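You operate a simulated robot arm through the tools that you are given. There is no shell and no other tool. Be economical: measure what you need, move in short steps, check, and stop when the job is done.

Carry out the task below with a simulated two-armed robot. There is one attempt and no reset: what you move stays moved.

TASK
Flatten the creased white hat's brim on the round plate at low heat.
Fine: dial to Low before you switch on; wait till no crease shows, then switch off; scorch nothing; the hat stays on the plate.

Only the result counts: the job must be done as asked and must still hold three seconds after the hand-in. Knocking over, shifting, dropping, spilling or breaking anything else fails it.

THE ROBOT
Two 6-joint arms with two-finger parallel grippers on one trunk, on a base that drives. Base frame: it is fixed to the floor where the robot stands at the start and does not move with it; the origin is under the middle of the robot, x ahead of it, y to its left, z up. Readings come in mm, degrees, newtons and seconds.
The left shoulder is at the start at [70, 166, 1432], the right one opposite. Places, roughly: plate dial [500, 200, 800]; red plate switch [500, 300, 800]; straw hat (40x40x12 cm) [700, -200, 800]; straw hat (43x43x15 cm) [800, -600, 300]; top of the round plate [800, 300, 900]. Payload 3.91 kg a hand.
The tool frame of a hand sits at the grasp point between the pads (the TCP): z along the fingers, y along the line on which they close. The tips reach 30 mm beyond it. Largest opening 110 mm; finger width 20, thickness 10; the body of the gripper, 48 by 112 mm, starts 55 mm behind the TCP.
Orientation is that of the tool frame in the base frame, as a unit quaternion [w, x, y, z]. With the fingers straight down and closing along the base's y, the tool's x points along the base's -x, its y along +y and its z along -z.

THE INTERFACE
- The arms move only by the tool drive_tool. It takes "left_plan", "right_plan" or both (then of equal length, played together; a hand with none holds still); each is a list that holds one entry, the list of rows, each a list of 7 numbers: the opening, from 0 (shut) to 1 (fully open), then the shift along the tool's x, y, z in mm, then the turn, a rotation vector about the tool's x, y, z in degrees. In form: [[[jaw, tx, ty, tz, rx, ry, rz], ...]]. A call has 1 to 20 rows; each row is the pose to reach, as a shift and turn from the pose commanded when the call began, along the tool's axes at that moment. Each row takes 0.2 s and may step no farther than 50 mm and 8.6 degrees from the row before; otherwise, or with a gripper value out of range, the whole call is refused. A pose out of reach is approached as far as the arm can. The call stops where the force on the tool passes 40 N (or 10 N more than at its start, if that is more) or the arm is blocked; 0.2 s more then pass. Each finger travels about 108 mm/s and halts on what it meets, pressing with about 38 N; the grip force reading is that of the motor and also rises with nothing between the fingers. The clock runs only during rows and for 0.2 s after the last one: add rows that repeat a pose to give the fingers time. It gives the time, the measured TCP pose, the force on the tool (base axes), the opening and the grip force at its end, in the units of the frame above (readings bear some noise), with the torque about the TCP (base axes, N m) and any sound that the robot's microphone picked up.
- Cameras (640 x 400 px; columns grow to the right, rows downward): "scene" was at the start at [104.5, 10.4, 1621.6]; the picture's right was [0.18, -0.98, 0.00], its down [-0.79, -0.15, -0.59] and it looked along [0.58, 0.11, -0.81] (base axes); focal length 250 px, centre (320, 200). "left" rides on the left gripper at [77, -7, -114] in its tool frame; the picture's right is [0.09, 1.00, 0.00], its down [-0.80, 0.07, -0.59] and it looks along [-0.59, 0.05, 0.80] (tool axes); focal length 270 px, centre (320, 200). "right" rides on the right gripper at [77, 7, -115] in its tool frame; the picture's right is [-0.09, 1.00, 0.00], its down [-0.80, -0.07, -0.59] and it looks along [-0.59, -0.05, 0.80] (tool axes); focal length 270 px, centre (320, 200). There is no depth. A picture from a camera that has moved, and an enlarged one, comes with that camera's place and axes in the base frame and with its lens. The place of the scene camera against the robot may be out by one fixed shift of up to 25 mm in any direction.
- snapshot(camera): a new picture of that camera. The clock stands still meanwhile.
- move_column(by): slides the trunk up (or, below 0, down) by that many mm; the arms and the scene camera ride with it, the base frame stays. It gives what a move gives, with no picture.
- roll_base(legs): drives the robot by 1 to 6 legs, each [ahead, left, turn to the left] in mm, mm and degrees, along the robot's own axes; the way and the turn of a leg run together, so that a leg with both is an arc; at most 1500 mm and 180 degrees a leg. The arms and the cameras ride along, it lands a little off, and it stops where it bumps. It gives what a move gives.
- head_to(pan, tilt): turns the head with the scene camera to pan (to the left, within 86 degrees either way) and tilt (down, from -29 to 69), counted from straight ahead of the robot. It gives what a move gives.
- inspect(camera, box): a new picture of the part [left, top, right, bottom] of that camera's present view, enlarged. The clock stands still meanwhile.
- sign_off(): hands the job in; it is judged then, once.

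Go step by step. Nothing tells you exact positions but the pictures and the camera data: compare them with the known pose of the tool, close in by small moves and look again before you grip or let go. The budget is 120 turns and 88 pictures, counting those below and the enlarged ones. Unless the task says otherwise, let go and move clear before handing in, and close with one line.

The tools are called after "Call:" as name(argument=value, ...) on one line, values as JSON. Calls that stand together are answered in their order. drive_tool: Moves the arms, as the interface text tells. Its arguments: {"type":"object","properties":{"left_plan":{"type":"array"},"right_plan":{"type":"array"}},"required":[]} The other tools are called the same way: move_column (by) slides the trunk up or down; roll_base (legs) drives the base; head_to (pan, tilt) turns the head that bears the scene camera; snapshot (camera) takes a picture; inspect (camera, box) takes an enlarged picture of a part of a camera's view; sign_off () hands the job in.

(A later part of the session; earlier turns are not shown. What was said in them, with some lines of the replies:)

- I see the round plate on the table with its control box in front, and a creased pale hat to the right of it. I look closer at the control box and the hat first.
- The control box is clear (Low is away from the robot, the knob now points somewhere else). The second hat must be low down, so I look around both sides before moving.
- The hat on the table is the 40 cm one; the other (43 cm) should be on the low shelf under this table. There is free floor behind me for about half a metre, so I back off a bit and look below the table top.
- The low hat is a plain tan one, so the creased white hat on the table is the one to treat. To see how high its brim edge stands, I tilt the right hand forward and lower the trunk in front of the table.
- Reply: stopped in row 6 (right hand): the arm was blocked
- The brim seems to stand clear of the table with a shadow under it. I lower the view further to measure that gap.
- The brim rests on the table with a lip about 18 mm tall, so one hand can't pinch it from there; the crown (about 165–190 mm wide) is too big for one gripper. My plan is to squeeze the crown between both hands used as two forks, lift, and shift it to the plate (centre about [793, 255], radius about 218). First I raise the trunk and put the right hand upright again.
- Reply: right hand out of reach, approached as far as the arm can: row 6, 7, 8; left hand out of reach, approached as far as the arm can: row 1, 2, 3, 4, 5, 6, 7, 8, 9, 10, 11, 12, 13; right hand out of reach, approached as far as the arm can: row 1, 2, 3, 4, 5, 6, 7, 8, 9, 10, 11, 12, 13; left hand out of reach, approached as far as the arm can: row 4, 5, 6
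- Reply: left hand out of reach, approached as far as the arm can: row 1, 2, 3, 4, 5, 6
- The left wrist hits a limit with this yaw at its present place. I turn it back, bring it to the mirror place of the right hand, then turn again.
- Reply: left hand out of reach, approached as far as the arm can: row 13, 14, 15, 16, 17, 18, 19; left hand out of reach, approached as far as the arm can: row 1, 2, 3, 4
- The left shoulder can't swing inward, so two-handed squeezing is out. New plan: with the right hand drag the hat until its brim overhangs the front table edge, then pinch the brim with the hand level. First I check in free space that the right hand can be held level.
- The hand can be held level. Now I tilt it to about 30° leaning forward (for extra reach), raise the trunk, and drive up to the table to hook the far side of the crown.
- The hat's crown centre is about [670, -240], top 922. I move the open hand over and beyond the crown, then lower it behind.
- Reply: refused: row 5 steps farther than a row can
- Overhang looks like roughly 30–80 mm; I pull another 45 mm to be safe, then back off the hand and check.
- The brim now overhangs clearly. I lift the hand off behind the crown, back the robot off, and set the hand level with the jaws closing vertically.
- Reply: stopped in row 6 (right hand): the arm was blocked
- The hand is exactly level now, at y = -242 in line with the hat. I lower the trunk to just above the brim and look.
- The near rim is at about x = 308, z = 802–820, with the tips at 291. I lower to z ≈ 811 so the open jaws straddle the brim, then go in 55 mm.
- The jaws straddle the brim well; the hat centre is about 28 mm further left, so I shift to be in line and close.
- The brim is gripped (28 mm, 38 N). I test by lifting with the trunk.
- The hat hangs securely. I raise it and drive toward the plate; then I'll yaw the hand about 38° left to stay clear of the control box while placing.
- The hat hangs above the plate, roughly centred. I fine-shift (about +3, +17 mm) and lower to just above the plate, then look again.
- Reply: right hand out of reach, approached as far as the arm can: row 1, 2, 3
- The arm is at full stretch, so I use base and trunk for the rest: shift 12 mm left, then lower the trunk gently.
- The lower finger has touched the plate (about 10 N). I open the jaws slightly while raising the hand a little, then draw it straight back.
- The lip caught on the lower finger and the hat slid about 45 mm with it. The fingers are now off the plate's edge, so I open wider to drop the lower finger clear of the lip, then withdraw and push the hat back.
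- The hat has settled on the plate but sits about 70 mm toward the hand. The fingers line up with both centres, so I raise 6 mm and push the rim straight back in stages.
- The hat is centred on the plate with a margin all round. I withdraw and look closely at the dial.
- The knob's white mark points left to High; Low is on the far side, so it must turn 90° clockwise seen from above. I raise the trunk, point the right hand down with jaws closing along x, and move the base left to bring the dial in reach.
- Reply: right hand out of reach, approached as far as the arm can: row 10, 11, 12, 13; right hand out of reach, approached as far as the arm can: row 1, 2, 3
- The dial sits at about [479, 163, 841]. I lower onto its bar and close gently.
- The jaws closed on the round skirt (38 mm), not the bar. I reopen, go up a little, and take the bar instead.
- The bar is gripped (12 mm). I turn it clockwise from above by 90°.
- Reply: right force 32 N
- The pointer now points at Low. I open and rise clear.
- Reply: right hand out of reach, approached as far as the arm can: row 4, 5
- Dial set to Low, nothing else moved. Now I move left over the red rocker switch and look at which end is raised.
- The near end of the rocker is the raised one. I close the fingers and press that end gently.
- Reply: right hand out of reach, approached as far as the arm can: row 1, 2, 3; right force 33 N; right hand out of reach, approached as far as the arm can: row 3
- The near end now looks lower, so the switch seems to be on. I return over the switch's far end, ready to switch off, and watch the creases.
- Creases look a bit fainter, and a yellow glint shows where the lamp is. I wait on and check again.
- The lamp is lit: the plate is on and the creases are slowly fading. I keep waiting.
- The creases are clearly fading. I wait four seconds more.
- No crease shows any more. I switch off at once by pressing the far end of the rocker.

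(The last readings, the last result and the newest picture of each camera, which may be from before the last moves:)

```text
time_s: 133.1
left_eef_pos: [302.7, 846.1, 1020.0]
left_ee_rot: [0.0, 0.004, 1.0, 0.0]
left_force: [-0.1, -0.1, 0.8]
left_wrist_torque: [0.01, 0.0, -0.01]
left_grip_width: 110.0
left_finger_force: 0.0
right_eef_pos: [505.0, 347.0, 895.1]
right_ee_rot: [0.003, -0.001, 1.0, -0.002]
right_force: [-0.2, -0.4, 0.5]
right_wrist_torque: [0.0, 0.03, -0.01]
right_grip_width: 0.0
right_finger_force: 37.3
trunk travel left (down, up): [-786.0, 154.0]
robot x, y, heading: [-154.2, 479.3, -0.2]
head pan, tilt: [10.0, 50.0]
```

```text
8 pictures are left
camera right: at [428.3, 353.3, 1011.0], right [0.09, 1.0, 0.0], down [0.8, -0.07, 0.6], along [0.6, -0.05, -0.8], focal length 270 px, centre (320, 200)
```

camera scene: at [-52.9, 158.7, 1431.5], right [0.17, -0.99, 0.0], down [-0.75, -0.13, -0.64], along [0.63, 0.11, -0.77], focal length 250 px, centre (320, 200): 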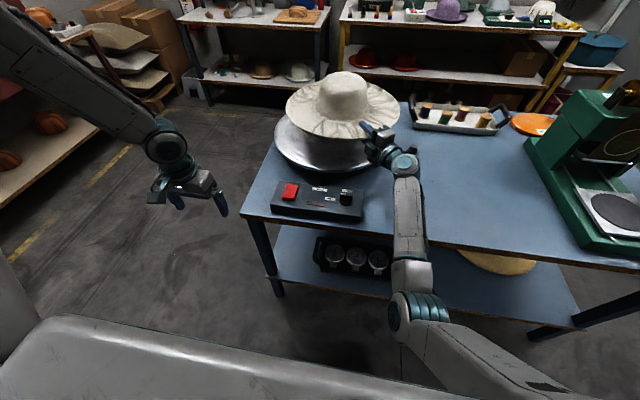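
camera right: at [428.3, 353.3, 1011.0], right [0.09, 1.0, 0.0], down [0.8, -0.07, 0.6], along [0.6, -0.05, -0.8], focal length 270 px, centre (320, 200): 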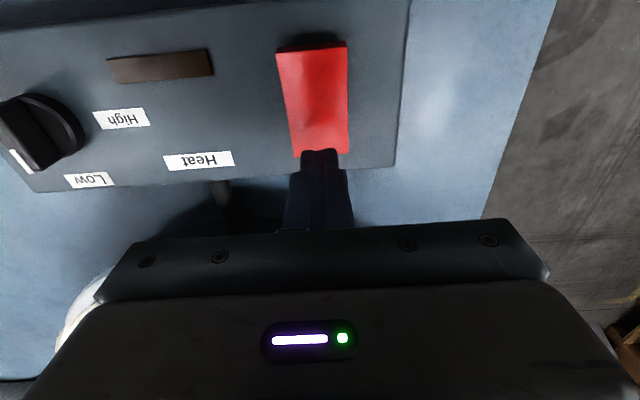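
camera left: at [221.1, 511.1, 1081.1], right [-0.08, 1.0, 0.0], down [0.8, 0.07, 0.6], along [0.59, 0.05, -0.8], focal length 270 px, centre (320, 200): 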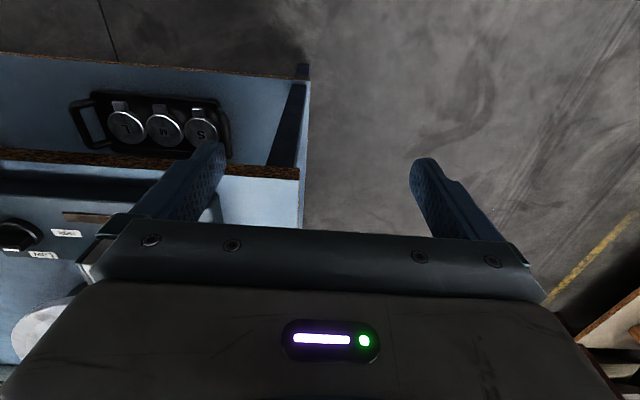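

The lamp is out and the near end of the rocker is up again: off. I raise and back away, then check the hat.

Call:
move_column(by=90)

Call:
roll_base(legs=[[-180, 0, 0]])

Call:
head_to(pan=-10, tilt=45)

Call:
snapshot(camera="scene")

Call:
inspect(camera="scene", box=[250, 80, 450, 210])

```text
time_s: 134.4
left_eef_pos: [304.5, 847.2, 1110.5]
left_ee_rot: [0.0, 0.004, 1.0, 0.001]
left_force: [-0.2, 0.0, 0.7]
left_wrist_torque: [-0.03, -0.01, -0.02]
left_grip_width: 109.9
left_finger_force: 0.1
right_eef_pos: [506.7, 345.8, 986.0]
right_ee_rot: [0.002, -0.002, 1.0, -0.001]
right_force: [-0.5, 0.0, -0.3]
right_wrist_torque: [0.04, 0.01, 0.03]
right_grip_width: 0.1
right_finger_force: 37.9
trunk travel left (down, up): [-876.0, 64.0]
robot x, y, heading: [-154.0, 477.6, -0.2]
head pan, tilt: [10.0, 50.0]
```

```text
time_s: 135.9
left_eef_pos: [124.9, 848.3, 1107.4]
left_ee_rot: [-0.002, 0.002, 1.0, 0.0]
left_force: [0.1, 1.0, 0.1]
left_wrist_torque: [0.02, 0.05, 0.03]
left_grip_width: 109.8
left_finger_force: 0.1
right_eef_pos: [329.4, 347.2, 984.3]
right_ee_rot: [0.0, -0.001, 1.0, 0.0]
right_force: [1.2, 0.1, -0.5]
right_wrist_torque: [-0.04, 0.0, -0.04]
right_grip_width: 0.0
right_finger_force: 37.0
trunk travel left (down, up): [-876.0, 64.0]
robot x, y, heading: [-334.6, 481.1, -0.2]
head pan, tilt: [10.0, 50.0]
```

```text
time_s: 136.7
left_eef_pos: [121.9, 849.1, 1110.0]
left_ee_rot: [0.0, 0.002, 1.0, 0.0]
left_force: [-0.9, -1.2, 1.2]
left_wrist_torque: [0.0, 0.02, 0.02]
left_grip_width: 109.9
left_finger_force: 0.0
right_eef_pos: [325.9, 346.6, 986.3]
right_ee_rot: [0.003, -0.002, 1.0, -0.001]
right_force: [-0.8, -0.6, 0.4]
right_wrist_torque: [0.02, -0.01, 0.02]
right_grip_width: 0.1
right_finger_force: 37.6
trunk travel left (down, up): [-876.0, 64.0]
robot x, y, heading: [-334.4, 481.0, -0.1]
head pan, tilt: [-10.0, 45.0]
```

```text
7 pictures are left
camera scene: at [-223.8, 460.3, 1582.3], right [-0.18, -0.98, 0.0], down [-0.7, 0.13, -0.71], along [0.7, -0.13, -0.71], focal length 250 px, centre (320, 200)
```

scene: 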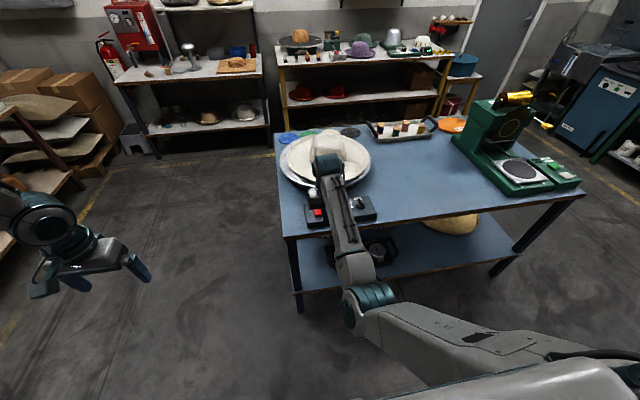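

```text
3.08 times, centred on (350, 145) of scene
camera zoom: at [-223.8, 460.3, 1582.3], right [-0.18, -0.98, 0.0], down [-0.7, 0.13, -0.71], along [0.7, -0.13, -0.71], focal length 769 px, centre (228, 369)
```

zoom: 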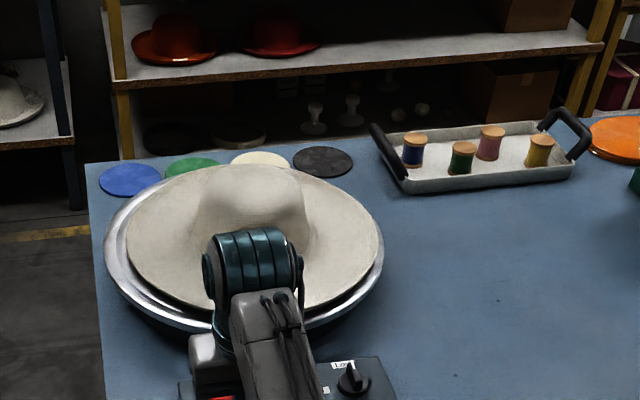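

Call:
snapshot(camera="right")

```text
5 pictures are left
camera right: at [248.7, 354.9, 1101.3], right [0.08, 1.0, 0.0], down [0.8, -0.07, 0.6], along [0.6, -0.05, -0.8], focal length 270 px, centre (320, 200)
```

right: 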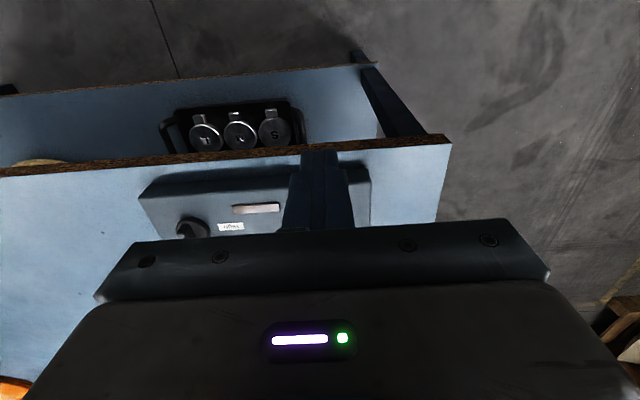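

Lamp is out. One sideways step lets me see the near side of the brim without the arm in the way.

Call:
roll_base(legs=[[0, -350, 0]])

Call:
head_to(pan=5, tilt=45)

Call:
inspect(camera="scene", box=[200, 90, 400, 215])

```text
time_s: 139.0
left_eef_pos: [121.9, 499.6, 1109.2]
left_ee_rot: [0.0, 0.001, 1.0, -0.001]
left_force: [-0.2, -0.2, -0.3]
left_wrist_torque: [0.03, 0.01, -0.01]
left_grip_width: 110.0
left_finger_force: 0.0
right_eef_pos: [325.6, -1.0, 986.9]
right_ee_rot: [0.003, -0.003, 1.0, -0.001]
right_force: [-0.1, -0.5, -0.5]
right_wrist_torque: [-0.01, 0.01, 0.01]
right_grip_width: 0.0
right_finger_force: 37.5
trunk travel left (down, up): [-876.0, 64.0]
robot x, y, heading: [-335.1, 125.0, -0.1]
head pan, tilt: [-10.0, 45.0]
```

```text
time_s: 139.8
left_eef_pos: [121.7, 495.4, 1110.7]
left_ee_rot: [0.001, 0.002, 1.0, 0.001]
left_force: [-0.1, 0.2, 0.2]
left_wrist_torque: [-0.02, -0.02, -0.01]
left_grip_width: 110.0
left_finger_force: 0.1
right_eef_pos: [325.8, -3.8, 985.1]
right_ee_rot: [0.002, -0.002, 1.0, 0.0]
right_force: [0.4, -0.6, -0.3]
right_wrist_torque: [-0.03, 0.02, 0.0]
right_grip_width: 0.0
right_finger_force: 37.7
trunk travel left (down, up): [-876.0, 64.0]
robot x, y, heading: [-336.1, 128.7, -0.2]
head pan, tilt: [5.0, 45.0]
```

```text
3.20 times, centred on (300, 152) of scene
camera zoom: at [-222.8, 128.6, 1582.2], right [0.08, -1.0, 0.0], down [-0.7, -0.06, -0.71], along [0.7, 0.06, -0.71], focal length 800 px, centre (384, 352)
```

zoom: 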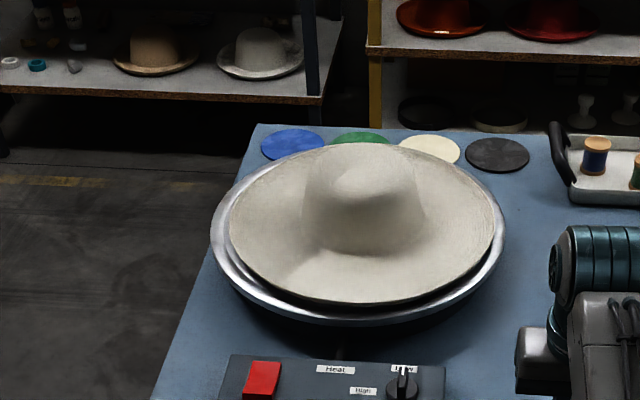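

The brim is smooth all round and shows no scorch marks. The hat sits centred on the plate, the dial is on Low, the plate is off, and both hands are clear.

Call:
sign_off()

```text
The job is handed in.
```

The white hat's brim is flat: I pressed it on the round plate at Low, switched the plate off once no crease showed, and handed in with the unscorched hat resting on the plate.
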